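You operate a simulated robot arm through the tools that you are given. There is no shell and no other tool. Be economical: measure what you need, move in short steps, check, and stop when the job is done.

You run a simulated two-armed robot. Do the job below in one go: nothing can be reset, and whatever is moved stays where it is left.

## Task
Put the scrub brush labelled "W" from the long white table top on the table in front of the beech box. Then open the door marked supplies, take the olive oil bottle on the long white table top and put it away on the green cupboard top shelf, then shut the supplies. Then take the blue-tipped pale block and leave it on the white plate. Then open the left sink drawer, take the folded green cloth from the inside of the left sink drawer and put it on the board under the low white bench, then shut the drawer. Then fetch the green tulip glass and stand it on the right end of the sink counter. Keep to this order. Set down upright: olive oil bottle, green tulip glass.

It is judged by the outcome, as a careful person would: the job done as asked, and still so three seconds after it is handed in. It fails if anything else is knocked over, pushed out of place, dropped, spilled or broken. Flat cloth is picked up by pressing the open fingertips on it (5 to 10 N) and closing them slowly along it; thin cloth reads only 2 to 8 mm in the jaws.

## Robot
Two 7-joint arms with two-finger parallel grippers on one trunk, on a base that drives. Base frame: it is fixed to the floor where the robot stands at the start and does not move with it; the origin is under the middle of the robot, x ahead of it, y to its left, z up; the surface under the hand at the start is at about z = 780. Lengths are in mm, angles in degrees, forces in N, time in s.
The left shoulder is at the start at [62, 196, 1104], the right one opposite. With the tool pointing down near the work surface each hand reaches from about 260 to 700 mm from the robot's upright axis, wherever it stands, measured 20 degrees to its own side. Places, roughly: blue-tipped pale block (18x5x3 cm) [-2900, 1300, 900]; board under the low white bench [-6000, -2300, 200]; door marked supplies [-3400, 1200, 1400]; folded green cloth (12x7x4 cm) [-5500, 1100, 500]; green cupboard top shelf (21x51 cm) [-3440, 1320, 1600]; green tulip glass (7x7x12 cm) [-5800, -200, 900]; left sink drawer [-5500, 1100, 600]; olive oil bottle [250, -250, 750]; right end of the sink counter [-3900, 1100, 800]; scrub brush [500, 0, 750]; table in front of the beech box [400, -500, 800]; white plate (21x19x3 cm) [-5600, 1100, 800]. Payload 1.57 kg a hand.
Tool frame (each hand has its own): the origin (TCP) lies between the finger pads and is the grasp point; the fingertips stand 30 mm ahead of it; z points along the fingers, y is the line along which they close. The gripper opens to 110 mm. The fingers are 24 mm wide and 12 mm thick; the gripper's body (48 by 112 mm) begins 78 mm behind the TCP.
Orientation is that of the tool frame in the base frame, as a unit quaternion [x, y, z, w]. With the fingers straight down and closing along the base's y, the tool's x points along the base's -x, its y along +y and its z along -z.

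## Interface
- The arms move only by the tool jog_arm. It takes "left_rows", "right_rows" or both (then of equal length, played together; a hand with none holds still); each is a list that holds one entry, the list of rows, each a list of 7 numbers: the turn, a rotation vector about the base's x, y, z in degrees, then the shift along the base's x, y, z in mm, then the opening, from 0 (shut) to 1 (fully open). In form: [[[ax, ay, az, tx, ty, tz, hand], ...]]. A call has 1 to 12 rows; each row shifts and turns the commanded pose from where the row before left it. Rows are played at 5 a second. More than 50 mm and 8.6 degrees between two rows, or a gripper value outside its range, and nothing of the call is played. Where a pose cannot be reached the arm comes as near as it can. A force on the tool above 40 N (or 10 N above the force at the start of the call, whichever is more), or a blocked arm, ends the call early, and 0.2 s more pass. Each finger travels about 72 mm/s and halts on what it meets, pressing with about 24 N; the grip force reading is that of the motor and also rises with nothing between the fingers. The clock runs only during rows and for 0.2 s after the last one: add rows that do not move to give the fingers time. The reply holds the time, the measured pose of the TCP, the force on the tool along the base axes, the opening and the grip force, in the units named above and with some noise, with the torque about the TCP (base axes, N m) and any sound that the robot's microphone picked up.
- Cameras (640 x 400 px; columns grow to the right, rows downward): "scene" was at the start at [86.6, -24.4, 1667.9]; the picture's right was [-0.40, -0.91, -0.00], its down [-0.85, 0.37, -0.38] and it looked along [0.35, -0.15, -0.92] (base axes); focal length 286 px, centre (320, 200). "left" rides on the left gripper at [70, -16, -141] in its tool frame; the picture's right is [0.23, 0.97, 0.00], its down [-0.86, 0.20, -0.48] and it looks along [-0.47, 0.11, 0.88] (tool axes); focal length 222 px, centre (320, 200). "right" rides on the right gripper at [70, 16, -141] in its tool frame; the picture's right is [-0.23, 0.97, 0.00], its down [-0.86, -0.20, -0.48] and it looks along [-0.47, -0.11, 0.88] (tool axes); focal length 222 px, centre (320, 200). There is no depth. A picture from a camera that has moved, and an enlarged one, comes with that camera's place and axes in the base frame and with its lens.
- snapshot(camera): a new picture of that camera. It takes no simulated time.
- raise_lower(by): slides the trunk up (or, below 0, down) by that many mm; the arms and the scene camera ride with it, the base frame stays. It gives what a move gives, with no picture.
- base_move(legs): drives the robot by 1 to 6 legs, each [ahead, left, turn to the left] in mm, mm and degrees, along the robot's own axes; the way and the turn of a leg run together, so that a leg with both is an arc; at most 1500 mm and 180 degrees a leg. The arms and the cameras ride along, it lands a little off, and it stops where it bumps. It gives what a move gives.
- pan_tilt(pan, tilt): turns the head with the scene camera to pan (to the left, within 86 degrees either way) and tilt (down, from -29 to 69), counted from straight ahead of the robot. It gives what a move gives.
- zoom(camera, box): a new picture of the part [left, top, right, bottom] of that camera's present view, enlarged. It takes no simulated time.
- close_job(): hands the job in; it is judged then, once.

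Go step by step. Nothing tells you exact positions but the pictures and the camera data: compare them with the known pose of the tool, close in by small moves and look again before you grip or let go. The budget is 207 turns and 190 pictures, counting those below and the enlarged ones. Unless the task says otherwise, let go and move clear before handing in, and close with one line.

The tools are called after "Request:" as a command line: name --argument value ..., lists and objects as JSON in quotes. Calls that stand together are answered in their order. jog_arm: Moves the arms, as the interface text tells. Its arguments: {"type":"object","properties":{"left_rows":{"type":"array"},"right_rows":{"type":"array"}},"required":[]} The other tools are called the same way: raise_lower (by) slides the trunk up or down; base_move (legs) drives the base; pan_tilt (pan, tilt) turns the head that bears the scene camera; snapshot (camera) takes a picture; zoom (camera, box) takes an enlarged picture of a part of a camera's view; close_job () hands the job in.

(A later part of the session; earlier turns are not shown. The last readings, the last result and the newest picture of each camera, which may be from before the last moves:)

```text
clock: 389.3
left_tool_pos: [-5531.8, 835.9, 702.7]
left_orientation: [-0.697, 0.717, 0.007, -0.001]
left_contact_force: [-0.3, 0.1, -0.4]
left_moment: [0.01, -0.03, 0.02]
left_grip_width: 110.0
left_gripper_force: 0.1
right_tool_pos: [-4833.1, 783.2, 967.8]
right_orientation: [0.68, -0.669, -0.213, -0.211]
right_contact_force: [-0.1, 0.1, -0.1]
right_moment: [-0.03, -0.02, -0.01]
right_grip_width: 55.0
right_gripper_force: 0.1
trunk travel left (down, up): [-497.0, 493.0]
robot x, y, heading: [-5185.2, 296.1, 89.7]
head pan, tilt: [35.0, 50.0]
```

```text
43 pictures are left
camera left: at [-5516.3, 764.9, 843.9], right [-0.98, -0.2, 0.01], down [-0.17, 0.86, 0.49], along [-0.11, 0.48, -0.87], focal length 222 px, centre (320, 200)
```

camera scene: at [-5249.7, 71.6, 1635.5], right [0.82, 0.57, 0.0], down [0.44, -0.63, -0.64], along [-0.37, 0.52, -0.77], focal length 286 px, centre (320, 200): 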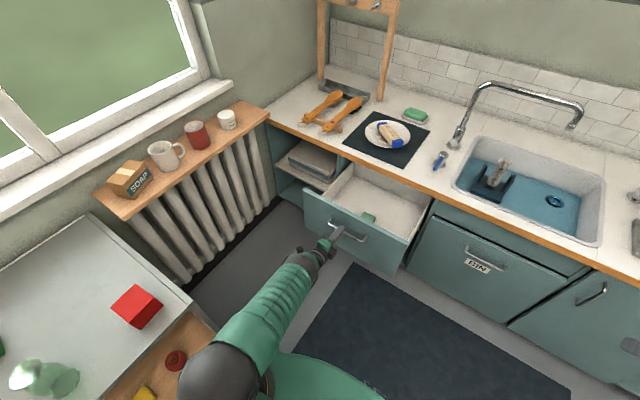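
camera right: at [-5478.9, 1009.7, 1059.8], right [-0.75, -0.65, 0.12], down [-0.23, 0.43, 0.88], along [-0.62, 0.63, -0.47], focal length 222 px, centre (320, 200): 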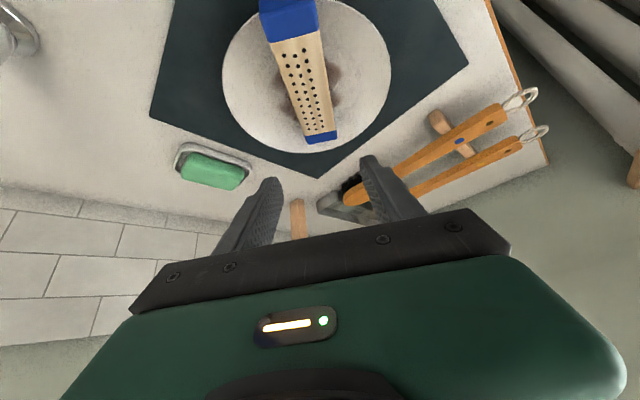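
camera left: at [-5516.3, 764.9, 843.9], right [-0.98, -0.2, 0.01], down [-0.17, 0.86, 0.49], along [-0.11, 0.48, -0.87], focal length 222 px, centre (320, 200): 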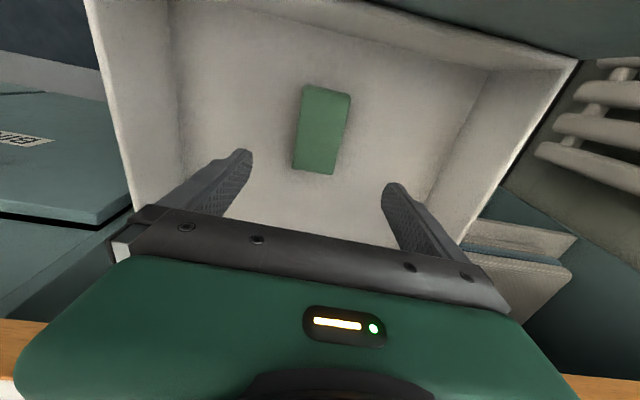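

Cloth centre (-5534, 831), top near z 520, aligned with the fingers. Lowering around it.

Request:
jog_arm --left_rows '[[[0, 0, 0, 0, -2, -30, 1], [0, 0, 0, 0, -2, -35, 1], [0, 0, 0, 0, 0, -35, 1], [0, 0, 0, 0, 0, -20, 1], [0, 0, 0, 0, 0, 0, 1]]]'

Request:
raise_lower --by -40

Request:
snapshot --camera "left"

Request:
snapshot --camera "scene"

```text
clock: 390.5
left_tool_pos: [-5531.6, 831.9, 582.6]
left_orientation: [-0.697, 0.717, 0.008, -0.001]
left_contact_force: [0.2, 0.3, -0.6]
left_moment: [0.01, -0.01, 0.0]
left_grip_width: 110.2
left_gripper_force: 0.1
right_tool_pos: [-4833.1, 784.1, 966.7]
right_orientation: [0.68, -0.669, -0.212, -0.212]
right_contact_force: [-0.2, -0.5, 0.1]
right_moment: [0.0, -0.03, 0.03]
right_grip_width: 55.3
right_gripper_force: 0.1
trunk travel left (down, up): [-497.0, 493.0]
robot x, y, heading: [-5191.1, 297.0, 89.7]
head pan, tilt: [35.0, 50.0]
```

```text
clock: 391.3
left_tool_pos: [-5531.5, 831.2, 542.5]
left_orientation: [-0.696, 0.718, 0.007, -0.001]
left_contact_force: [-0.2, 0.4, 0.4]
left_moment: [0.01, 0.0, -0.02]
left_grip_width: 110.0
left_gripper_force: 0.0
right_tool_pos: [-4832.4, 782.6, 927.9]
right_orientation: [0.68, -0.669, -0.213, -0.211]
right_contact_force: [0.2, 0.2, -0.1]
right_moment: [-0.02, -0.01, 0.0]
right_grip_width: 54.9
right_gripper_force: 0.0
trunk travel left (down, up): [-457.0, 533.0]
robot x, y, heading: [-5188.1, 296.1, 89.6]
head pan, tilt: [35.0, 50.0]
```

```text
42 pictures are left
camera left: at [-5516.3, 760.5, 683.9], right [-0.98, -0.2, 0.01], down [-0.17, 0.86, 0.49], along [-0.11, 0.48, -0.87], focal length 222 px, centre (320, 200)
```

left: 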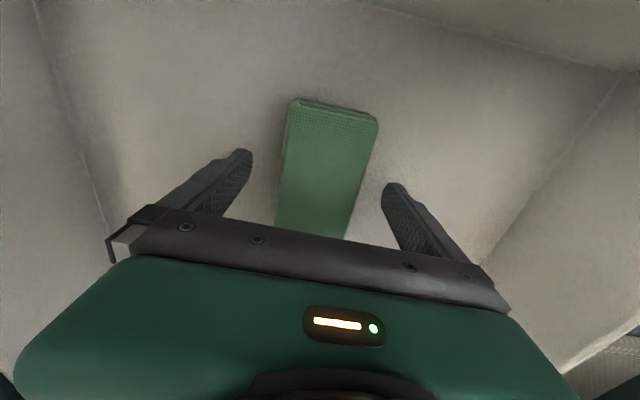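

```text
41 pictures are left
camera scene: at [-5232.1, 395.5, 1445.7], right [0.82, 0.57, 0.0], down [0.44, -0.63, -0.64], along [-0.37, 0.53, -0.77], focal length 286 px, centre (320, 200)
```

scene: 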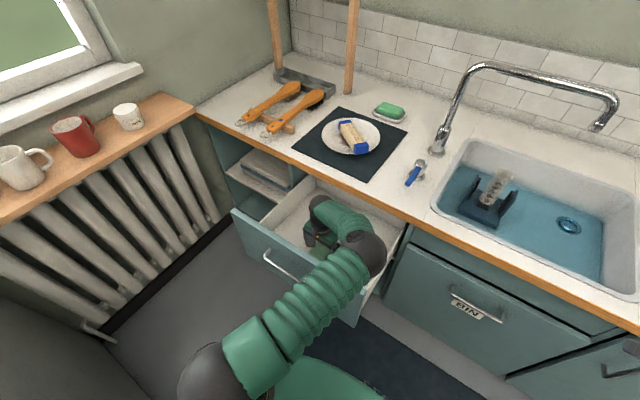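

Request:
jog_arm --left_rows '[[[0, 0, 0, -2, 0, -5, 1], [0, 0, 0, 0, 0, -5, 1], [0, 0, 0, 0, 0, -5, 1], [0, 0, 0, 0, 0, -4, 1], [0, 0, 0, 0, 0, -3, 1], [0, 0, 0, 0, 0, 0, 1]]]'

Request:
zoom --camera "left" --box '[180, 80, 460, 260]'

```text
clock: 392.7
left_tool_pos: [-5533.5, 831.9, 520.2]
left_orientation: [-0.697, 0.717, 0.007, -0.002]
left_contact_force: [-0.1, 0.4, 0.5]
left_moment: [-0.01, -0.01, -0.01]
left_grip_width: 109.9
left_gripper_force: 0.0
right_tool_pos: [-4833.8, 784.1, 926.9]
right_orientation: [0.68, -0.669, -0.213, -0.212]
right_contact_force: [0.1, -0.4, 0.1]
right_moment: [0.0, 0.02, 0.02]
right_grip_width: 54.9
right_gripper_force: 0.0
trunk travel left (down, up): [-457.0, 533.0]
robot x, y, heading: [-5195.4, 300.4, 89.5]
head pan, tilt: [35.0, 50.0]
```

```text
2.22 times, centred on (320, 170) of left
camera zoom: at [-5518.1, 760.1, 661.4], right [-0.98, -0.2, 0.01], down [-0.17, 0.86, 0.49], along [-0.11, 0.48, -0.87], focal length 494 px, centre (320, 267)
```

zoom: 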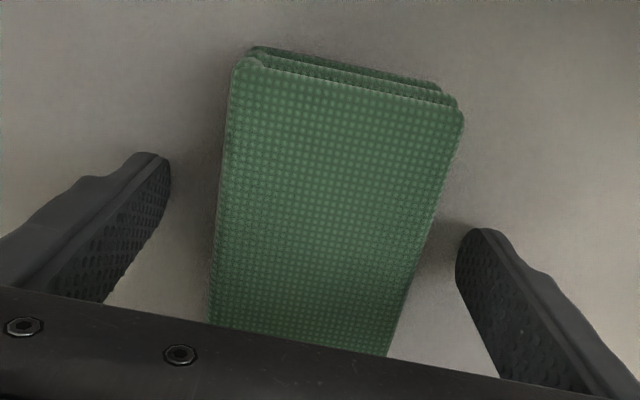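

Request:
jog_arm --left_rows '[[[0, 0, 0, 0, 0, -3, 1], [0, 0, 0, 0, 0, -3, 1], [0, 0, 0, 0, 0, -3, 1], [0, 0, 0, 0, 0, -3, 1], [0, 0, 0, 0, 0, -2, 1], [0, 0, 0, 0, 0, 0, 1]]]'

```text
clock: 393.7
left_tool_pos: [-5532.7, 836.6, 516.9]
left_orientation: [-0.696, 0.718, 0.012, 0.003]
left_contact_force: [0.8, -0.3, 31.9]
left_moment: [-0.42, -1.9, 0.03]
left_grip_width: 110.1
left_gripper_force: 0.0
right_tool_pos: [-4832.0, 782.1, 928.3]
right_orientation: [0.679, -0.669, -0.214, -0.212]
right_contact_force: [-0.6, 0.3, -1.1]
right_moment: [0.0, -0.01, -0.05]
right_grip_width: 55.2
right_gripper_force: 0.1
trunk travel left (down, up): [-457.0, 533.0]
robot x, y, heading: [-5190.0, 299.1, 89.7]
head pan, tilt: [35.0, 50.0]
stopped in row 5 (left hand): the force on the tool passed its limit at 44 N (the readings are from after the stop); the commanded pose is now the measured one
```

Drawer floor touched (tips at z 487). Backing up slightly and closing on the cloth.

Request:
jog_arm --left_rows '[[[0, 0, 0, 0, -3, 2, 1], [0, 0, 0, 0, 0, 1, 0.8], [0, 0, 0, 0, 0, 0, 0.65], [0, 0, 0, 0, 0, 0, 0.5], [0, 0, 0, 0, 0, 0, 0.35], [0, 0, 0, 0, 0, 0, 0.2], [0, 0, 0, 0, 0, 0, 0.1], [0, 0, 0, 0, 0, 0, 0.1], [0, 0, 0, 0, 0, 0, 0.1]]]'

Request:
raise_lower --by 60

Request:
zoom --camera "left" --box '[180, 60, 460, 260]'

```text
clock: 395.7
left_tool_pos: [-5535.1, 830.5, 515.1]
left_orientation: [-0.698, 0.716, 0.011, -0.001]
left_contact_force: [3.1, -1.6, 9.6]
left_moment: [-0.14, -0.49, 0.08]
left_grip_width: 65.9
left_gripper_force: 24.3
right_tool_pos: [-4833.5, 783.4, 926.9]
right_orientation: [0.679, -0.669, -0.213, -0.211]
right_contact_force: [-0.6, -0.2, 0.5]
right_moment: [-0.02, 0.0, -0.01]
right_grip_width: 55.1
right_gripper_force: 0.0
trunk travel left (down, up): [-457.0, 533.0]
robot x, y, heading: [-5188.6, 299.2, 89.9]
head pan, tilt: [35.0, 50.0]
```

```text
clock: 396.7
left_tool_pos: [-5534.2, 830.6, 574.4]
left_orientation: [-0.696, 0.718, 0.009, 0.0]
left_contact_force: [0.4, -0.2, 0.3]
left_moment: [-0.03, 0.0, 0.0]
left_grip_width: 66.0
left_gripper_force: 24.0
right_tool_pos: [-4832.7, 784.3, 986.5]
right_orientation: [0.68, -0.669, -0.212, -0.212]
right_contact_force: [-0.5, 0.7, 0.5]
right_moment: [-0.01, -0.01, -0.02]
right_grip_width: 55.1
right_gripper_force: 0.0
trunk travel left (down, up): [-517.0, 473.0]
robot x, y, heading: [-5189.0, 303.9, 89.7]
head pan, tilt: [35.0, 50.0]
```

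```text
2.00 times, centred on (320, 160) of left
camera zoom: at [-5518.9, 759.3, 715.5], right [-0.98, -0.2, 0.01], down [-0.17, 0.85, 0.49], along [-0.11, 0.48, -0.87], focal length 444 px, centre (320, 280)
```

zoom: 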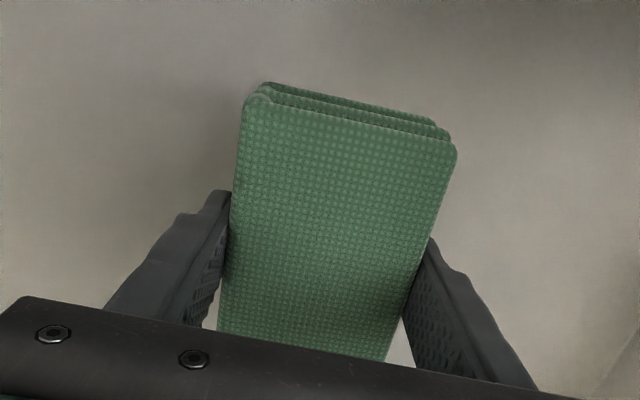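

The cloth is held. Lifting it out of the drawer, backing away, and turning to see the low white bench.

Request:
raise_lower --by 260

Request:
base_move --legs '[[-400, -180, 0], [0, 0, -90], [0, 0, -90]]'

Request:
pan_tilt --pan -25 --tilt 22

Request:
snapshot --camera "scene"

```text
clock: 399.4
left_tool_pos: [-5533.3, 832.1, 835.3]
left_orientation: [-0.696, 0.718, 0.01, 0.002]
left_contact_force: [-0.6, -0.6, -0.8]
left_moment: [0.02, -0.01, -0.02]
left_grip_width: 65.7
left_gripper_force: 23.9
right_tool_pos: [-4832.7, 784.8, 1248.4]
right_orientation: [0.68, -0.669, -0.214, -0.212]
right_contact_force: [0.4, -0.5, 0.4]
right_moment: [0.0, -0.01, -0.01]
right_grip_width: 54.9
right_gripper_force: 0.0
trunk travel left (down, up): [-777.0, 213.0]
robot x, y, heading: [-5191.4, 296.3, 89.8]
head pan, tilt: [35.0, 50.0]
```

```text
clock: 409.7
left_tool_pos: [-4661.4, -628.9, 834.3]
left_orientation: [0.714, 0.7, -0.001, 0.01]
left_contact_force: [-0.3, 0.0, -0.4]
left_moment: [0.02, 0.01, 0.0]
left_grip_width: 65.2
left_gripper_force: 23.1
right_tool_pos: [-5364.0, -588.2, 1247.0]
right_orientation: [0.666, 0.683, -0.211, 0.214]
right_contact_force: [-0.5, 0.6, 0.0]
right_moment: [-0.03, 0.02, 0.0]
right_grip_width: 55.2
right_gripper_force: 0.2
trunk travel left (down, up): [-777.0, 213.0]
robot x, y, heading: [-5011.0, -103.8, -89.8]
head pan, tilt: [35.0, 50.0]
```

```text
clock: 411.0
left_tool_pos: [-4661.9, -628.8, 836.4]
left_orientation: [0.714, 0.7, -0.001, 0.01]
left_contact_force: [0.5, 0.6, -1.3]
left_moment: [0.03, 0.01, 0.0]
left_grip_width: 65.3
left_gripper_force: 23.7
right_tool_pos: [-5363.2, -586.6, 1246.7]
right_orientation: [0.666, 0.682, -0.211, 0.215]
right_contact_force: [0.7, -0.9, 0.5]
right_moment: [0.0, -0.02, 0.05]
right_grip_width: 54.8
right_gripper_force: 0.2
trunk travel left (down, up): [-777.0, 213.0]
robot x, y, heading: [-5013.8, -94.6, -89.9]
head pan, tilt: [-25.0, 22.0]
```

```text
38 pictures are left
camera scene: at [-5050.1, -217.7, 1807.8], right [-0.91, 0.42, 0.0], down [0.16, 0.34, -0.93], along [-0.39, -0.84, -0.38], focal length 286 px, centre (320, 200)
```

scene: 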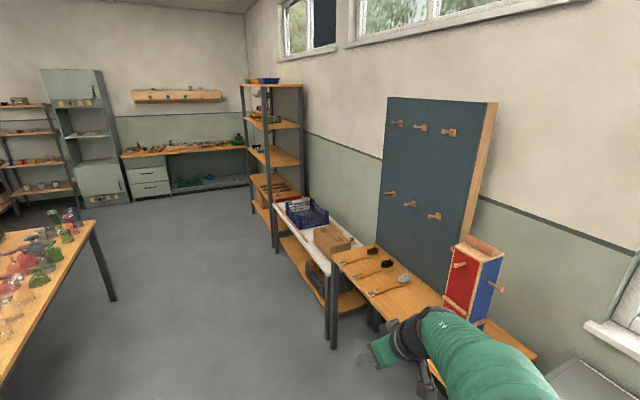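

The low white bench (blue basket on top, orange board beneath) is ahead on the right. Driving down to it and turning to face it.

Request:
base_move --legs '[[1450, 0, 0], [300, 0, 0], [0, 0, -90]]'

Request:
pan_tilt --pan 18 --tilt 45

Request:
snapshot --camera "scene"

```text
clock: 423.6
left_tool_pos: [-5510.5, -2212.9, 834.8]
left_orientation: [1.0, 0.001, -0.007, 0.006]
left_contact_force: [-0.3, -0.4, -1.0]
left_moment: [0.02, -0.01, 0.0]
left_grip_width: 65.4
left_gripper_force: 24.2
right_tool_pos: [-5484.1, -1509.9, 1247.1]
right_orientation: [0.954, 0.022, -0.3, 0.006]
right_contact_force: [0.1, -0.6, -0.2]
right_moment: [0.01, 0.01, -0.02]
right_grip_width: 55.1
right_gripper_force: 0.2
trunk travel left (down, up): [-777.0, 213.0]
robot x, y, heading: [-4986.9, -1850.8, -178.7]
head pan, tilt: [-25.0, 22.0]
```

```text
clock: 424.7
left_tool_pos: [-5508.9, -2211.5, 835.2]
left_orientation: [1.0, 0.0, -0.007, 0.006]
left_contact_force: [-0.1, 0.2, 0.0]
left_moment: [-0.03, 0.02, -0.01]
left_grip_width: 65.7
left_gripper_force: 23.8
right_tool_pos: [-5482.8, -1507.8, 1247.4]
right_orientation: [0.953, 0.022, -0.301, 0.005]
right_contact_force: [0.0, -0.3, -0.4]
right_moment: [-0.01, 0.03, 0.0]
right_grip_width: 54.9
right_gripper_force: 0.0
trunk travel left (down, up): [-777.0, 213.0]
robot x, y, heading: [-4989.7, -1849.6, -178.4]
head pan, tilt: [18.0, 45.0]
```

```text
37 pictures are left
camera scene: at [-5099.3, -1877.4, 1772.5], right [-0.33, 0.94, 0.0], down [0.67, 0.24, -0.71], along [-0.67, -0.24, -0.71], focal length 286 px, centre (320, 200)
```

scene: 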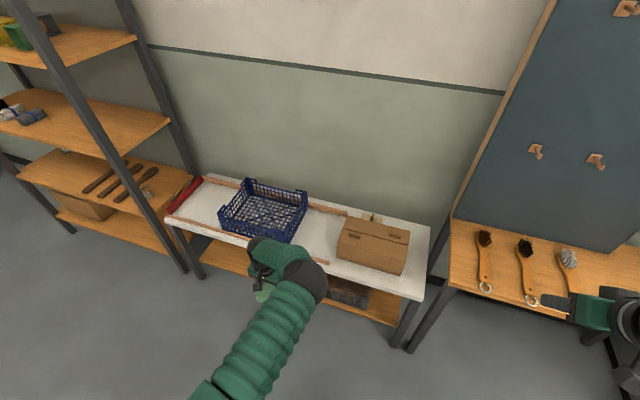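

There is free board space around y -2400, front edge near x -5850, z 200. I'll tilt the left hand 40° forward, tuck the right hand up, and shift sideways to y -2400.

Request:
jog_arm --left_rows '[[[0, 4, 0, -4, 0, 0, 0.1], [0, 4, 0, -4, 0, 0, 0.1], [0, 4, 0, -4, 0, 0, 0.1], [0, 4, 0, -4, 0, 0, 0.1], [0, 4, 0, -4, 0, 0, 0.1], [0, 4, 0, -4, 0, 0, 0.1], [0, 4, 0, -4, 0, 0, 0.1], [0, 4, 0, -4, 0, 0, 0.1], [0, 4, 0, -4, 0, 0, 0.1], [0, 4, 0, -4, 0, 0, 0.1]]]' --right_rows '[[[0, 0, 0, 6, 0, 25, 0.5], [0, 0, 0, 6, 0, 25, 0.5], [0, 0, 0, 6, 0, 25, 0.5], [0, 0, 0, 6, 0, 25, 0.5], [0, 0, 0, 6, 0, 25, 0.5], [0, 0, 0, 6, 0, 25, 0.5], [0, 0, 0, 6, 0, 25, 0.5], [0, 0, 0, 6, 0, 25, 0.5], [0, 0, 0, 6, 0, 25, 0.5], [0, 0, 0, 6, 0, 25, 0.5]]]'

Request:
base_move --legs '[[0, 190, -1.5]]'

Request:
raise_lower --by -470

Request:
snapshot --camera "scene"

Request:
snapshot --camera "left"

```text
clock: 426.9
left_tool_pos: [-5548.3, -2211.1, 836.7]
left_orientation: [0.936, 0.003, -0.351, 0.005]
left_contact_force: [0.7, 0.9, -1.6]
left_moment: [0.01, -0.02, 0.0]
left_grip_width: 65.5
left_gripper_force: 24.0
right_tool_pos: [-5421.7, -1510.8, 1498.8]
right_orientation: [0.953, 0.022, -0.301, 0.006]
right_contact_force: [-0.4, -0.5, -0.1]
right_moment: [-0.02, 0.03, 0.0]
right_grip_width: 54.9
right_gripper_force: 0.1
trunk travel left (down, up): [-777.0, 213.0]
robot x, y, heading: [-4990.2, -1854.4, -178.4]
head pan, tilt: [18.0, 45.0]
```

```text
clock: 428.5
left_tool_pos: [-5556.6, -2382.8, 838.1]
left_orientation: [0.937, -0.011, -0.35, 0.003]
left_contact_force: [0.9, -0.5, -0.6]
left_moment: [0.0, -0.03, 0.01]
left_grip_width: 65.8
left_gripper_force: 24.1
right_tool_pos: [-5410.7, -1679.9, 1497.1]
right_orientation: [0.954, 0.009, -0.301, 0.005]
right_contact_force: [0.3, -0.4, -0.8]
right_moment: [0.01, 0.04, 0.0]
right_grip_width: 55.0
right_gripper_force: 0.1
trunk travel left (down, up): [-777.0, 213.0]
robot x, y, heading: [-4989.0, -2040.3, 179.9]
head pan, tilt: [18.0, 45.0]
```

```text
refused: -470 is not a number from -400 to 400
```

```text
36 pictures are left
camera scene: at [-5096.5, -2053.5, 1772.7], right [-0.31, 0.95, -0.01], down [0.67, 0.21, -0.71], along [-0.67, -0.22, -0.71], focal length 286 px, centre (320, 200)
```

scene: 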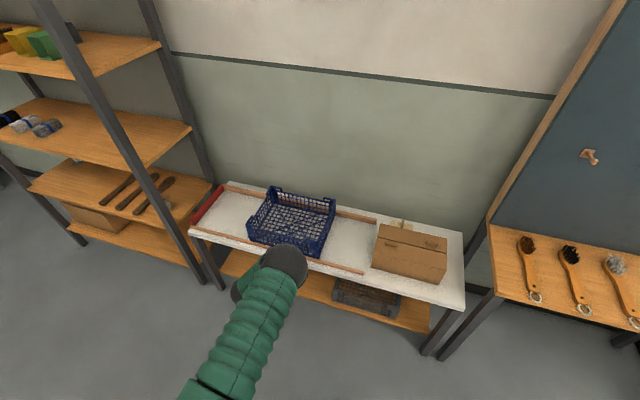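

```text
35 pictures are left
camera left: at [-5410.7, -2368.1, 899.6], right [0.15, -0.98, -0.14], down [-0.34, -0.18, 0.92], along [-0.93, -0.1, -0.36], focal length 222 px, centre (320, 200)
```

left: 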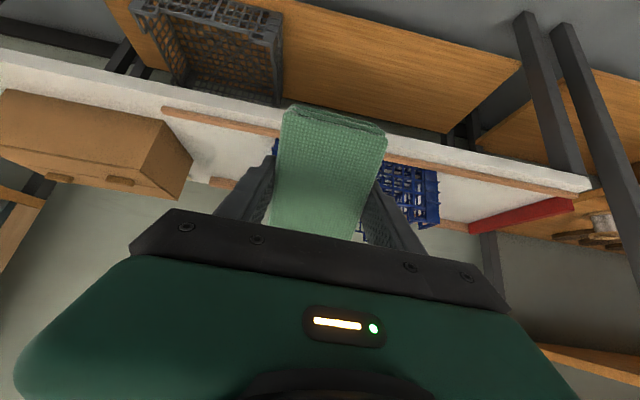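

Lowering the trunk in two steps in front of the bench.

Request:
raise_lower --by -400

Request:
raise_lower --by -150

Request:
snapshot --camera "left"

```text
clock: 432.3
left_tool_pos: [-5555.5, -2388.6, 436.2]
left_orientation: [0.936, -0.011, -0.351, -0.001]
left_contact_force: [0.4, 0.7, 0.2]
left_moment: [0.0, 0.0, 0.03]
left_grip_width: 65.5
left_gripper_force: 24.0
right_tool_pos: [-5409.0, -1690.9, 1099.1]
right_orientation: [0.954, 0.009, -0.3, 0.0]
right_contact_force: [-0.3, -0.3, 0.2]
right_moment: [0.03, 0.02, 0.01]
right_grip_width: 55.0
right_gripper_force: 0.1
trunk travel left (down, up): [-377.0, 613.0]
robot x, y, heading: [-4987.7, -2040.7, 179.9]
head pan, tilt: [18.0, 45.0]
```

```text
clock: 434.1
left_tool_pos: [-5555.0, -2388.0, 285.8]
left_orientation: [0.937, -0.01, -0.35, 0.0]
left_contact_force: [-0.4, 0.2, -1.2]
left_moment: [0.0, -0.03, 0.0]
left_grip_width: 65.5
left_gripper_force: 24.1
right_tool_pos: [-5409.2, -1688.6, 948.6]
right_orientation: [0.953, 0.009, -0.301, 0.0]
right_contact_force: [0.1, -0.3, -0.5]
right_moment: [-0.02, -0.01, 0.03]
right_grip_width: 55.1
right_gripper_force: 0.2
trunk travel left (down, up): [-227.0, 763.0]
robot x, y, heading: [-4984.0, -2039.3, 179.7]
head pan, tilt: [18.0, 45.0]
```

```text
34 pictures are left
camera left: at [-5409.5, -2373.8, 347.8], right [0.15, -0.98, -0.14], down [-0.33, -0.19, 0.92], along [-0.93, -0.09, -0.36], focal length 222 px, centre (320, 200)
```

left: 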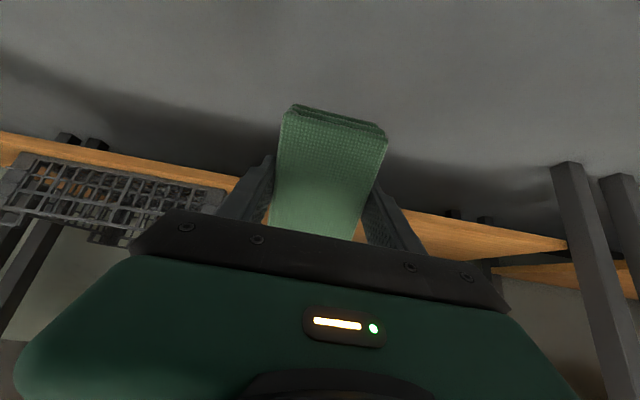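

Board edge is near x -5795, z 200. Driving the hand in under the bench top with about 25 mm clearance.

Request:
base_move --legs '[[200, 0, 0], [105, 0, 0]]'

Request:
snapshot --camera "left"

Request:
snapshot --camera "scene"

```text
clock: 436.4
left_tool_pos: [-5861.8, -2388.0, 285.8]
left_orientation: [0.936, -0.01, -0.351, 0.0]
left_contact_force: [-0.3, 0.1, -0.2]
left_moment: [0.0, 0.0, -0.02]
left_grip_width: 65.1
left_gripper_force: 24.1
right_tool_pos: [-5716.2, -1690.8, 948.2]
right_orientation: [0.954, 0.011, -0.3, 0.002]
right_contact_force: [-0.4, 0.0, -1.3]
right_moment: [0.02, -0.04, 0.03]
right_grip_width: 54.7
right_gripper_force: 0.1
trunk travel left (down, up): [-227.0, 763.0]
robot x, y, heading: [-5293.8, -2040.7, 180.3]
head pan, tilt: [18.0, 45.0]
```

```text
33 pictures are left
camera left: at [-5715.8, -2374.0, 347.0], right [0.15, -0.98, -0.14], down [-0.34, -0.19, 0.92], along [-0.93, -0.1, -0.36], focal length 222 px, centre (320, 200)
```

left: 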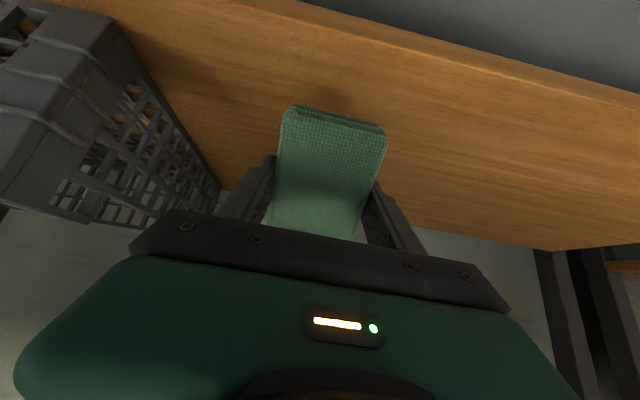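

```text
32 pictures are left
camera scene: at [-5403.3, -2065.0, 1222.4], right [-0.31, 0.95, 0.0], down [0.67, 0.22, -0.7], along [-0.67, -0.22, -0.71], focal length 286 px, centre (320, 200)
```

scene: 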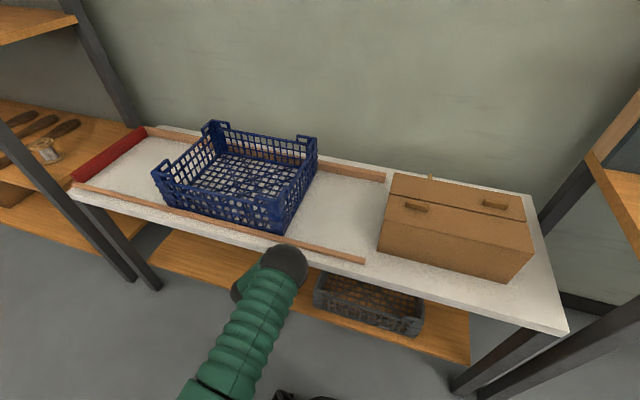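

Clear. Lowering until the cloth meets the board, then releasing.

Request:
jog_arm --left_rows '[[[0, 0, 0, 0, 0, -5, 0.1], [0, 0, 0, 0, 0, -5, 0.1], [0, 0, 0, 0, 0, -4, 0.1], [0, 0, 0, 0, 0, -4, 0.1], [0, 0, 0, 0, 0, 0, 0.1]]]'

```text
clock: 437.6
left_tool_pos: [-5859.7, -2388.5, 268.8]
left_orientation: [0.936, -0.008, -0.351, 0.0]
left_contact_force: [-0.1, -0.2, -0.6]
left_moment: [0.05, -0.01, 0.01]
left_grip_width: 65.6
left_gripper_force: 23.7
right_tool_pos: [-5715.4, -1689.7, 950.4]
right_orientation: [0.953, 0.009, -0.302, 0.0]
right_contact_force: [0.5, 0.4, 0.1]
right_moment: [-0.01, 0.01, 0.0]
right_grip_width: 55.2
right_gripper_force: 0.0
trunk travel left (down, up): [-227.0, 763.0]
robot x, y, heading: [-5292.2, -2041.6, 180.2]
head pan, tilt: [18.0, 45.0]
```

Request:
jog_arm --left_rows '[[[0, 0, 0, 0, 0, -4, 0.1], [0, 0, 0, 0, 0, -4, 0.1], [0, 0, 0, 0, 0, -4, 0.1], [0, 0, 0, 0, 0, -4, 0.1], [0, 0, 0, 0, 0, -4, 0.1], [0, 0, 0, 0, 0, 0, 0.1]]]'

Request:
zoom --camera "left" --box '[160, 0, 520, 250]'

```text
clock: 439.0
left_tool_pos: [-5864.1, -2389.2, 253.5]
left_orientation: [0.935, -0.01, -0.356, 0.001]
left_contact_force: [-6.4, -4.9, 29.4]
left_moment: [0.15, -0.28, -0.11]
left_grip_width: 65.5
left_gripper_force: 24.0
right_tool_pos: [-5712.0, -1688.9, 950.2]
right_orientation: [0.953, 0.009, -0.303, 0.002]
right_contact_force: [0.3, -0.1, -0.5]
right_moment: [-0.01, 0.01, 0.02]
right_grip_width: 54.9
right_gripper_force: 0.1
trunk travel left (down, up): [-227.0, 763.0]
robot x, y, heading: [-5289.0, -2044.2, 179.8]
head pan, tilt: [18.0, 45.0]
```

```text
1.60 times, centred on (340, 125) of left
camera zoom: at [-5717.2, -2373.8, 313.7], right [0.15, -0.98, -0.14], down [-0.32, -0.18, 0.93], along [-0.93, -0.1, -0.34], focal length 355 px, centre (288, 320)
```

zoom: 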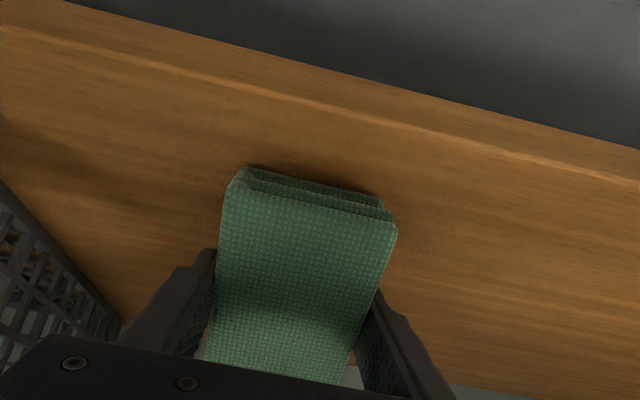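

Request:
jog_arm --left_rows '[[[0, 0, 0, 0, 0, 4, 0.1], [0, 0, 0, 0, 0, 0, 0.4], [0, 0, 0, 0, 0, 0, 0.65], [0, 0, 0, 0, 0, 0, 0.9], [0, 0, 0, 0, 0, 0, 1], [0, 0, 0, 0, 0, 0, 1]]]'

Request:
base_move --legs '[[-300, 0, 0]]'

Request:
snapshot --camera "left"

```text
clock: 440.4
left_tool_pos: [-5860.8, -2387.9, 252.1]
left_orientation: [0.936, -0.009, -0.351, 0.0]
left_contact_force: [0.8, -0.2, -0.6]
left_moment: [0.01, -0.01, 0.01]
left_grip_width: 110.0
left_gripper_force: 0.1
right_tool_pos: [-5714.1, -1689.8, 949.7]
right_orientation: [0.953, 0.01, -0.301, 0.001]
right_contact_force: [-0.2, 0.1, -0.4]
right_moment: [0.03, -0.05, -0.02]
right_grip_width: 55.2
right_gripper_force: 0.0
trunk travel left (down, up): [-227.0, 763.0]
robot x, y, heading: [-5293.8, -2042.2, 179.9]
head pan, tilt: [18.0, 45.0]
```

```text
clock: 442.5
left_tool_pos: [-5562.4, -2387.8, 252.8]
left_orientation: [0.936, -0.009, -0.351, 0.0]
left_contact_force: [0.8, 0.6, -0.6]
left_moment: [-0.02, 0.01, 0.0]
left_grip_width: 109.9
left_gripper_force: 0.1
right_tool_pos: [-5416.2, -1690.4, 949.2]
right_orientation: [0.953, 0.009, -0.302, 0.0]
right_contact_force: [-0.6, 0.8, -0.1]
right_moment: [-0.01, -0.01, 0.02]
right_grip_width: 55.0
right_gripper_force: 0.1
trunk travel left (down, up): [-227.0, 763.0]
robot x, y, heading: [-4994.0, -2041.8, 180.3]
head pan, tilt: [18.0, 45.0]
```

```text
30 pictures are left
camera left: at [-5417.3, -2374.1, 314.4], right [0.15, -0.98, -0.14], down [-0.33, -0.19, 0.92], along [-0.93, -0.1, -0.35], focal length 222 px, centre (320, 200)
```

left: 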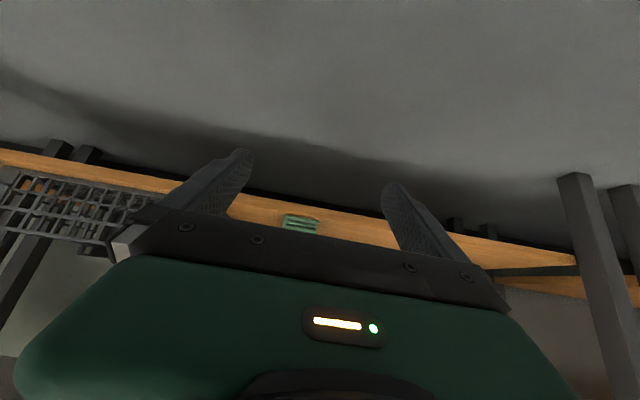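

The cloth lies flat on the board. Raising up and going back to shut the drawer.

Request:
raise_lower --by 400

Request:
raise_lower --by 95

Request:
base_move --legs '[[0, 0, -90], [1500, 0, 0], [530, 0, 0], [0, 200, 0]]'

Request:
jog_arm --left_rows '[[[0, 0, 0, 0, 0, 0, 0.5], [0, 0, 0, 0, 0, 0, 0.2], [0, 0, 0, 0, 0, 0, 0], [0, 0, 0, 0, 0, 0, 0], [0, 0, 0, 0, 0, 0, 0]]]'

Request:
pan_tilt --pan 35 --tilt 45

Request:
snapshot --camera "scene"

```text
clock: 446.3
left_tool_pos: [-5564.0, -2389.1, 652.4]
left_orientation: [0.937, -0.009, -0.35, 0.001]
left_contact_force: [0.1, 1.3, -0.1]
left_moment: [0.0, -0.01, -0.03]
left_grip_width: 110.1
left_gripper_force: 0.2
right_tool_pos: [-5417.0, -1690.9, 1349.4]
right_orientation: [0.953, 0.01, -0.302, 0.002]
right_contact_force: [0.4, -0.8, 0.1]
right_moment: [-0.02, -0.02, 0.04]
right_grip_width: 55.0
right_gripper_force: 0.0
trunk travel left (down, up): [-627.0, 363.0]
robot x, y, heading: [-4995.7, -2039.9, 179.9]
head pan, tilt: [18.0, 45.0]
```

```text
clock: 447.6
left_tool_pos: [-5562.4, -2388.7, 747.9]
left_orientation: [0.936, -0.009, -0.351, 0.001]
left_contact_force: [-0.1, -0.3, 0.0]
left_moment: [-0.02, -0.03, 0.0]
left_grip_width: 110.1
left_gripper_force: 0.1
right_tool_pos: [-5416.7, -1690.8, 1444.4]
right_orientation: [0.953, 0.009, -0.302, 0.0]
right_contact_force: [-0.7, 0.1, 0.0]
right_moment: [0.0, 0.0, 0.01]
right_grip_width: 54.9
right_gripper_force: 0.1
trunk travel left (down, up): [-722.0, 268.0]
robot x, y, heading: [-4995.7, -2038.9, 179.9]
head pan, tilt: [18.0, 45.0]
```

```text
clock: 462.7
left_tool_pos: [-5558.6, 562.8, 749.7]
left_orientation: [-0.657, 0.666, 0.252, 0.246]
left_contact_force: [0.1, 0.9, -0.2]
left_moment: [0.0, 0.03, -0.01]
left_grip_width: 109.9
left_gripper_force: 0.1
right_tool_pos: [-4857.9, 420.1, 1444.2]
right_orientation: [0.684, -0.665, -0.216, -0.21]
right_contact_force: [-0.1, 0.3, 0.5]
right_moment: [-0.03, 0.01, 0.0]
right_grip_width: 55.1
right_gripper_force: 0.1
trunk travel left (down, up): [-722.0, 268.0]
robot x, y, heading: [-5210.9, -0.6, 90.4]
head pan, tilt: [18.0, 45.0]
```

```text
clock: 463.9
left_tool_pos: [-5562.6, 561.3, 748.3]
left_orientation: [-0.658, 0.666, 0.249, 0.249]
left_contact_force: [-0.5, 0.3, -0.2]
left_moment: [0.02, 0.0, -0.01]
left_grip_width: 0.0
left_gripper_force: 21.7
right_tool_pos: [-4863.2, 419.8, 1445.2]
right_orientation: [0.684, -0.664, -0.215, -0.212]
right_contact_force: [0.5, 0.0, -0.5]
right_moment: [-0.03, 0.02, -0.02]
right_grip_width: 55.0
right_gripper_force: 0.0
trunk travel left (down, up): [-722.0, 268.0]
robot x, y, heading: [-5211.4, -3.9, 90.2]
head pan, tilt: [18.0, 45.0]
```

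```text
clock: 464.7
left_tool_pos: [-5560.6, 562.3, 748.7]
left_orientation: [-0.657, 0.666, 0.249, 0.248]
left_contact_force: [0.2, 0.3, -0.1]
left_moment: [0.02, 0.0, 0.0]
left_grip_width: 0.2
left_gripper_force: 20.9
right_tool_pos: [-4862.0, 419.9, 1444.6]
right_orientation: [0.683, -0.664, -0.216, -0.213]
right_contact_force: [-0.1, 0.3, -1.0]
right_moment: [0.0, 0.02, -0.03]
right_grip_width: 54.8
right_gripper_force: 0.0
trunk travel left (down, up): [-722.0, 268.0]
robot x, y, heading: [-5211.7, -3.8, 90.6]
head pan, tilt: [35.0, 45.0]
```

```text
29 pictures are left
camera scene: at [-5256.4, 96.9, 1717.6], right [0.82, 0.58, 0.0], down [0.41, -0.58, -0.71], along [-0.41, 0.58, -0.71], focal length 286 px, centre (320, 200)
```

scene: 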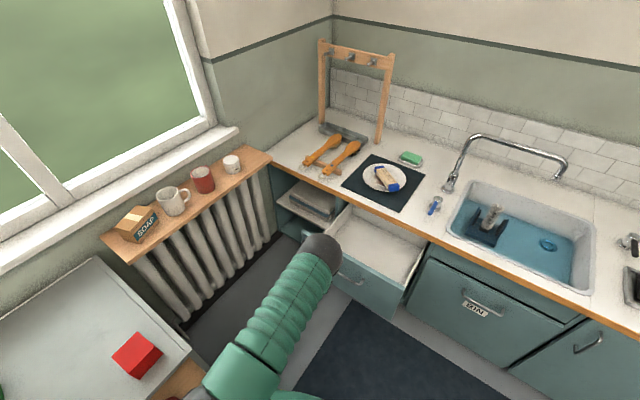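

Pushing the drawer shut with the closed left fingers just above its bar.

Request:
base_move --legs '[[130, -15, 0], [220, 0, 0]]'

Request:
base_move --legs '[[30, 0, 0]]'

Request:
snapshot --camera "scene"

```text
clock: 467.3
left_tool_pos: [-5549.7, 911.2, 750.7]
left_orientation: [-0.657, 0.665, 0.251, 0.249]
left_contact_force: [0.8, 0.3, -0.8]
left_moment: [-0.02, 0.02, 0.01]
left_grip_width: 0.0
left_gripper_force: 21.0
right_tool_pos: [-4849.7, 767.1, 1445.0]
right_orientation: [0.683, -0.664, -0.217, -0.212]
right_contact_force: [-1.0, -0.1, 0.8]
right_moment: [-0.03, 0.01, 0.01]
right_grip_width: 55.0
right_gripper_force: 0.0
trunk travel left (down, up): [-722.0, 268.0]
robot x, y, heading: [-5196.3, 347.7, 90.4]
head pan, tilt: [35.0, 45.0]
```

```text
clock: 468.2
left_tool_pos: [-5550.3, 933.0, 744.5]
left_orientation: [-0.66, 0.667, 0.245, 0.244]
left_contact_force: [-0.9, -2.2, 0.9]
left_moment: [-0.04, -0.02, 0.0]
left_grip_width: 0.1
left_gripper_force: 21.3
right_tool_pos: [-4852.9, 798.1, 1446.4]
right_orientation: [0.683, -0.664, -0.215, -0.213]
right_contact_force: [-0.3, 0.7, 0.1]
right_moment: [0.01, 0.0, 0.02]
right_grip_width: 55.2
right_gripper_force: 0.0
trunk travel left (down, up): [-722.0, 268.0]
robot x, y, heading: [-5197.4, 375.2, 90.4]
head pan, tilt: [35.0, 45.0]
stopped in leg 1: the force on the tool passed its limit at 83 N (the readings are from after the stop); the commanded pose is now the measured one
```

```text
28 pictures are left
camera scene: at [-5246.9, 476.0, 1717.5], right [0.81, 0.58, 0.0], down [0.41, -0.58, -0.71], along [-0.41, 0.57, -0.71], focal length 286 px, centre (320, 200)
```

scene: 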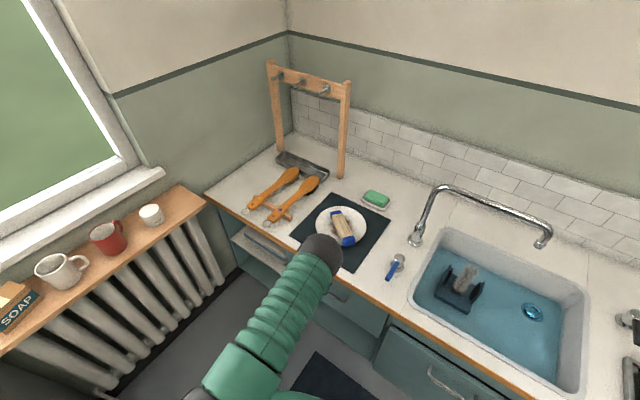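

The drawer is shut. Now for the green glass: raising, turning the left hand down again, and moving to face the grey cabinet.

Request:
base_move --legs '[[-235, -190, 0]]'

Request:
raise_lower --by 265

Request:
jog_arm --left_rows '[[[-4, 0, 0, 0, -2, 6, 0.5], [-4, 0, 0, 0, -2, 6, 0.8], [-4, 0, 0, 0, -2, 6, 1], [-4, 0, 0, 0, -2, 6, 1], [-4, 0, 0, 0, -2, 6, 1], [-4, 0, 0, 0, -2, 6, 1], [-4, 0, 0, 0, -2, 6, 1], [-4, 0, 0, 0, -2, 6, 1], [-4, 0, 0, 0, -2, 6, 1], [-4, 0, 0, 0, -2, 6, 1], [-1.5, 0, 0, 0, 0, 0, 1]]]'

Request:
base_move --legs '[[0, 0, 90]]'

Request:
pan_tilt --pan 15 --tilt 45

Request:
snapshot --camera "scene"

Request:
snapshot --camera "left"

```text
clock: 470.3
left_tool_pos: [-5363.0, 703.2, 742.4]
left_orientation: [-0.66, 0.668, 0.242, 0.245]
left_contact_force: [-0.6, -0.5, 0.4]
left_moment: [-0.02, -0.01, -0.01]
left_grip_width: 0.0
left_gripper_force: 20.6
right_tool_pos: [-4668.1, 563.8, 1447.4]
right_orientation: [0.684, -0.664, -0.213, -0.213]
right_contact_force: [-0.4, -0.4, -1.2]
right_moment: [0.0, -0.04, -0.01]
right_grip_width: 54.8
right_gripper_force: 0.1
trunk travel left (down, up): [-722.0, 268.0]
robot x, y, heading: [-5004.7, 137.8, 90.3]
head pan, tilt: [35.0, 45.0]
```

```text
clock: 473.0
left_tool_pos: [-5358.1, 700.7, 1010.0]
left_orientation: [-0.659, 0.668, 0.246, 0.243]
left_contact_force: [-0.1, 0.5, -0.1]
left_moment: [0.0, -0.01, -0.01]
left_grip_width: 0.0
left_gripper_force: 21.4
right_tool_pos: [-4660.3, 562.6, 1710.0]
right_orientation: [0.682, -0.666, -0.216, -0.213]
right_contact_force: [-0.2, 0.6, 0.2]
right_moment: [-0.04, -0.01, 0.0]
right_grip_width: 55.2
right_gripper_force: 0.1
trunk travel left (down, up): [-987.0, 3.0]
robot x, y, heading: [-5010.0, 143.5, 90.3]
head pan, tilt: [35.0, 45.0]
```

```text
clock: 475.4
left_tool_pos: [-5358.4, 681.2, 1070.7]
left_orientation: [-0.702, 0.712, -0.009, -0.006]
left_contact_force: [0.4, 0.2, -0.3]
left_moment: [-0.01, 0.0, -0.03]
left_grip_width: 109.9
left_gripper_force: 0.1
right_tool_pos: [-4659.7, 562.7, 1712.2]
right_orientation: [0.683, -0.665, -0.215, -0.212]
right_contact_force: [0.2, 0.0, 0.1]
right_moment: [0.01, 0.03, -0.02]
right_grip_width: 55.0
right_gripper_force: 0.0
trunk travel left (down, up): [-987.0, 3.0]
robot x, y, heading: [-5002.1, 144.2, 90.2]
head pan, tilt: [35.0, 45.0]
```

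```text
clock: 479.6
left_tool_pos: [-5543.8, -212.1, 1071.9]
left_orientation: [1.0, -0.004, 0.009, -0.002]
left_contact_force: [1.3, -0.5, 0.7]
left_moment: [-0.01, -0.02, -0.01]
left_grip_width: 110.0
left_gripper_force: 0.1
right_tool_pos: [-5427.3, 488.4, 1710.3]
right_orientation: [0.953, 0.015, -0.303, 0.003]
right_contact_force: [-0.5, 0.3, 0.6]
right_moment: [0.0, 0.0, 0.01]
right_grip_width: 55.1
right_gripper_force: 0.0
trunk travel left (down, up): [-987.0, 3.0]
robot x, y, heading: [-5005.1, 141.9, -179.5]
head pan, tilt: [35.0, 45.0]
```

```text
clock: 480.5
left_tool_pos: [-5543.1, -211.4, 1071.5]
left_orientation: [1.0, -0.005, 0.009, -0.001]
left_contact_force: [-0.1, -0.5, 0.2]
left_moment: [-0.01, -0.02, -0.04]
left_grip_width: 110.0
left_gripper_force: 0.0
right_tool_pos: [-5426.3, 487.8, 1710.5]
right_orientation: [0.953, 0.015, -0.303, 0.003]
right_contact_force: [-0.4, 0.4, -0.6]
right_moment: [0.03, 0.02, 0.01]
right_grip_width: 55.1
right_gripper_force: 0.1
trunk travel left (down, up): [-987.0, 3.0]
robot x, y, heading: [-5005.0, 145.2, -179.4]
head pan, tilt: [15.0, 45.0]
```

```text
27 pictures are left
camera scene: at [-5118.5, 120.2, 1982.5], right [-0.27, 0.96, 0.0], down [0.68, 0.19, -0.71], along [-0.68, -0.19, -0.71], focal length 286 px, centre (320, 200)
```

scene: 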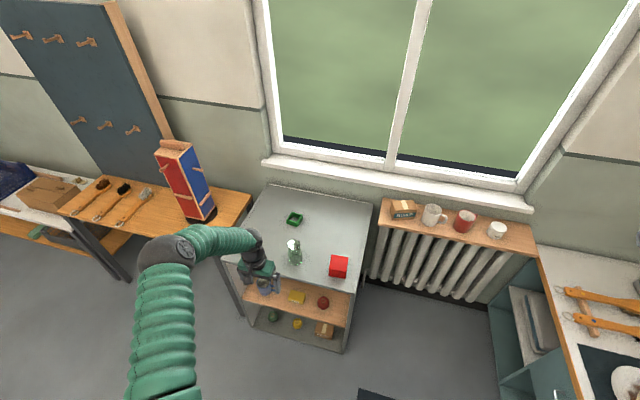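

```text
26 pictures are left
camera left: at [-5475.6, -196.3, 1214.7], right [0.22, -0.98, 0.0], down [-0.86, -0.19, 0.46], along [-0.45, -0.1, -0.89], focal length 222 px, centre (320, 200)
```

left: 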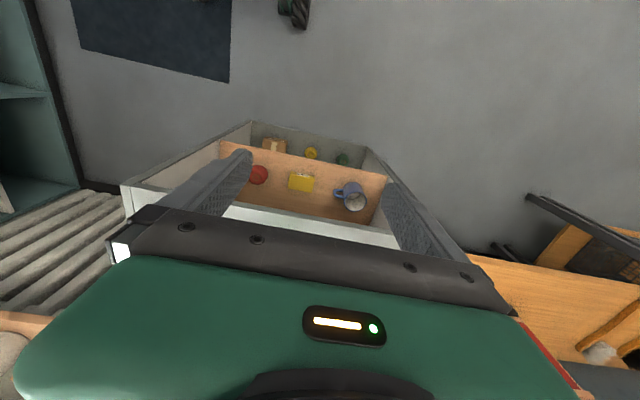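

Request:
zoom --camera "scene" --box '[230, 180, 390, 300]'

```text
3.33 times, centred on (310, 240) of scene
camera zoom: at [-5118.5, 120.2, 1982.5], right [-0.27, 0.96, 0.0], down [0.68, 0.19, -0.71], along [-0.68, -0.19, -0.71], focal length 953 px, centre (353, 67)
```

zoom: 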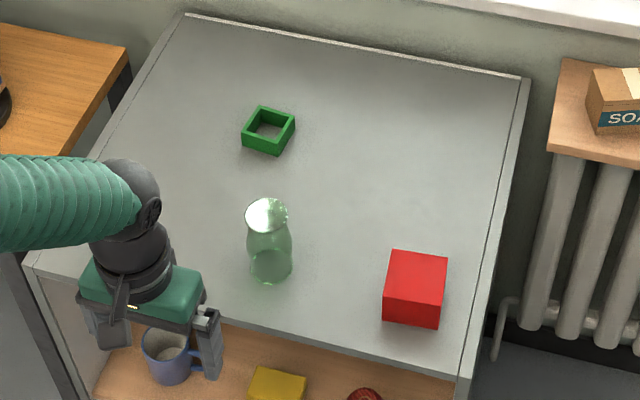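

The glass stands upright at about (-5793, -186), rim near z 980. Moving the open hand over it, tips above the rim.

Request:
base_move --legs '[[225, -24, -0.5]]'

Request:
snapshot --camera "left"

Request:
zoom --camera "scene" --box '[180, 200, 420, 380]'

```text
clock: 482.2
left_tool_pos: [-5763.2, -186.2, 1073.1]
left_orientation: [1.0, -0.008, 0.008, -0.002]
left_contact_force: [-0.5, 0.0, 0.9]
left_moment: [0.05, 0.01, -0.04]
left_grip_width: 110.1
left_gripper_force: 0.0
right_tool_pos: [-5639.0, 512.5, 1714.1]
right_orientation: [0.952, 0.01, -0.306, 0.002]
right_contact_force: [1.2, -0.1, 0.4]
right_moment: [0.0, 0.01, -0.02]
right_grip_width: 55.0
right_gripper_force: 0.2
trunk travel left (down, up): [-987.0, 3.0]
robot x, y, heading: [-5227.7, 164.0, -180.1]
head pan, tilt: [15.0, 45.0]
```

```text
24 pictures are left
camera left: at [-5696.0, -170.7, 1216.9], right [0.21, -0.98, 0.0], down [-0.86, -0.19, 0.47], along [-0.46, -0.1, -0.88], focal length 222 px, centre (320, 200)
```

left: 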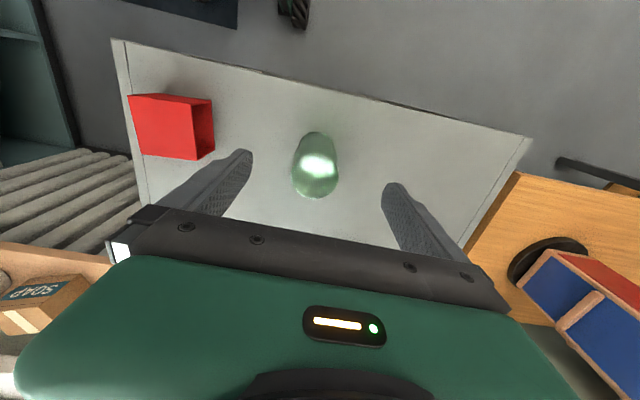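

```text
2.22 times, centred on (300, 290) of scene
camera zoom: at [-5332.6, 142.1, 1983.0], right [-0.26, 0.97, 0.0], down [0.68, 0.19, -0.71], along [-0.68, -0.18, -0.71], focal length 635 px, centre (364, 0)
```

zoom: 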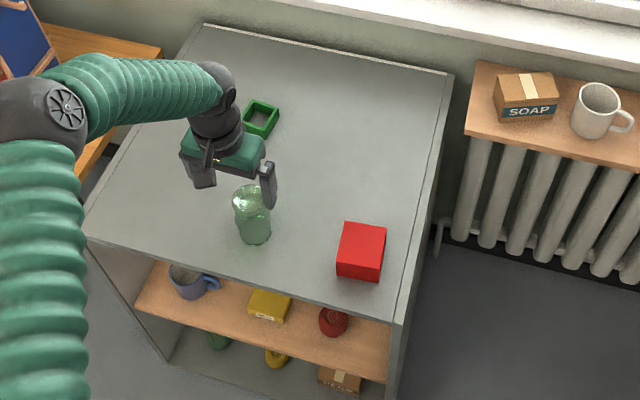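

Glass centre resolved at (-5784, -185). Centring and lowering around it with the trunk.

Request:
jog_arm --left_rows '[[[0, 0, 0, -8, 0, 0, 1], [0, 0, 0, -8, 0, 0, 1], [0, 0, 0, 0, 0, 0, 1]]]'

Request:
raise_lower --by -75

Request:
snapshot --camera "left"

```text
clock: 483.0
left_tool_pos: [-5782.0, -185.2, 1073.9]
left_orientation: [1.0, -0.008, 0.008, -0.001]
left_contact_force: [0.1, -0.8, -0.7]
left_moment: [0.03, -0.02, -0.01]
left_grip_width: 110.1
left_gripper_force: 0.0
right_tool_pos: [-5641.9, 513.4, 1713.0]
right_orientation: [0.952, 0.01, -0.305, 0.002]
right_contact_force: [0.0, -0.8, 0.9]
right_moment: [0.01, -0.03, -0.01]
right_grip_width: 55.0
right_gripper_force: 0.0
trunk travel left (down, up): [-987.0, 3.0]
robot x, y, heading: [-5231.1, 165.2, -179.8]
head pan, tilt: [15.0, 45.0]
```

```text
clock: 484.1
left_tool_pos: [-5783.4, -184.1, 997.3]
left_orientation: [1.0, -0.009, 0.009, -0.002]
left_contact_force: [-0.6, -0.1, 0.3]
left_moment: [-0.01, 0.0, -0.03]
left_grip_width: 109.7
left_gripper_force: 0.2
right_tool_pos: [-5643.3, 514.3, 1636.5]
right_orientation: [0.953, 0.009, -0.304, 0.001]
right_contact_force: [-0.8, -0.2, -0.3]
right_moment: [0.0, 0.04, -0.01]
right_grip_width: 55.0
right_gripper_force: 0.1
trunk travel left (down, up): [-912.0, 78.0]
robot x, y, heading: [-5229.7, 166.3, -179.9]
head pan, tilt: [15.0, 45.0]
```

```text
22 pictures are left
camera left: at [-5716.5, -169.2, 1140.4], right [0.21, -0.98, 0.0], down [-0.87, -0.19, 0.46], along [-0.45, -0.1, -0.89], focal length 222 px, centre (320, 200)
```

left: 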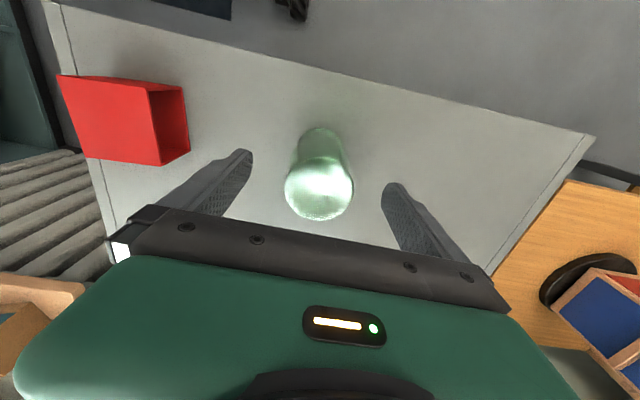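

Well centred. Lowering 62 mm more and closing gently.

Request:
raise_lower --by -62

Request:
jog_arm --left_rows '[[[0, 0, 0, 0, 0, 0, 0.85], [0, 0, 0, 0, 0, 0, 0.75], [0, 0, 0, 0, 0, 0, 0.65], [0, 0, 0, 0, 0, 0, 0.55], [0, 0, 0, 0, 0, 0, 0.45], [0, 0, 0, 0, 0, 0, 0.35], [0, 0, 0, 0, 0, 0, 0.3], [0, 0, 0, 0, 0, 0, 0.3]]]'

Request:
snapshot --camera "left"

```text
clock: 485.1
left_tool_pos: [-5782.3, -184.6, 936.1]
left_orientation: [1.0, -0.009, 0.008, -0.001]
left_contact_force: [-0.5, -0.4, 0.1]
left_moment: [0.01, -0.03, 0.02]
left_grip_width: 110.1
left_gripper_force: 0.1
right_tool_pos: [-5643.9, 514.5, 1575.3]
right_orientation: [0.953, 0.009, -0.304, 0.001]
right_contact_force: [-0.7, -0.6, 0.1]
right_moment: [-0.01, -0.02, -0.02]
right_grip_width: 55.2
right_gripper_force: 0.1
trunk travel left (down, up): [-850.0, 140.0]
robot x, y, heading: [-5231.5, 162.7, -180.0]
head pan, tilt: [15.0, 45.0]
```

```text
clock: 486.9
left_tool_pos: [-5782.2, -183.9, 934.8]
left_orientation: [1.0, -0.009, 0.007, -0.001]
left_contact_force: [0.3, -2.3, 2.5]
left_moment: [0.02, 0.01, 0.04]
left_grip_width: 61.2
left_gripper_force: 24.1
right_tool_pos: [-5643.7, 514.2, 1575.1]
right_orientation: [0.953, 0.01, -0.304, 0.001]
right_contact_force: [0.1, -1.3, 0.9]
right_moment: [0.0, 0.01, -0.01]
right_grip_width: 55.0
right_gripper_force: 0.1
trunk travel left (down, up): [-850.0, 140.0]
robot x, y, heading: [-5226.5, 163.7, -180.2]
head pan, tilt: [15.0, 45.0]
```

```text
21 pictures are left
camera left: at [-5715.8, -169.3, 1078.8], right [0.21, -0.98, 0.0], down [-0.87, -0.19, 0.46], along [-0.45, -0.1, -0.89], focal length 222 px, centre (320, 200)
```

left: 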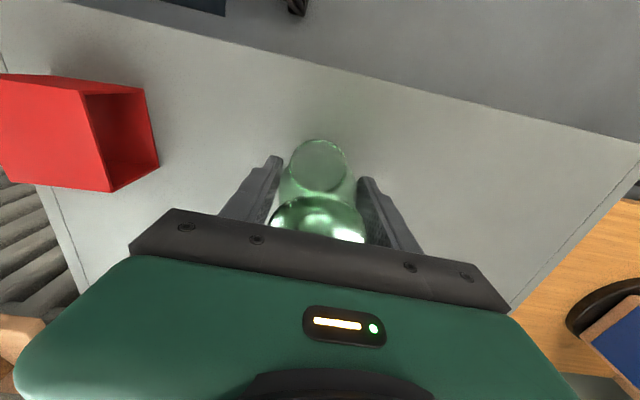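

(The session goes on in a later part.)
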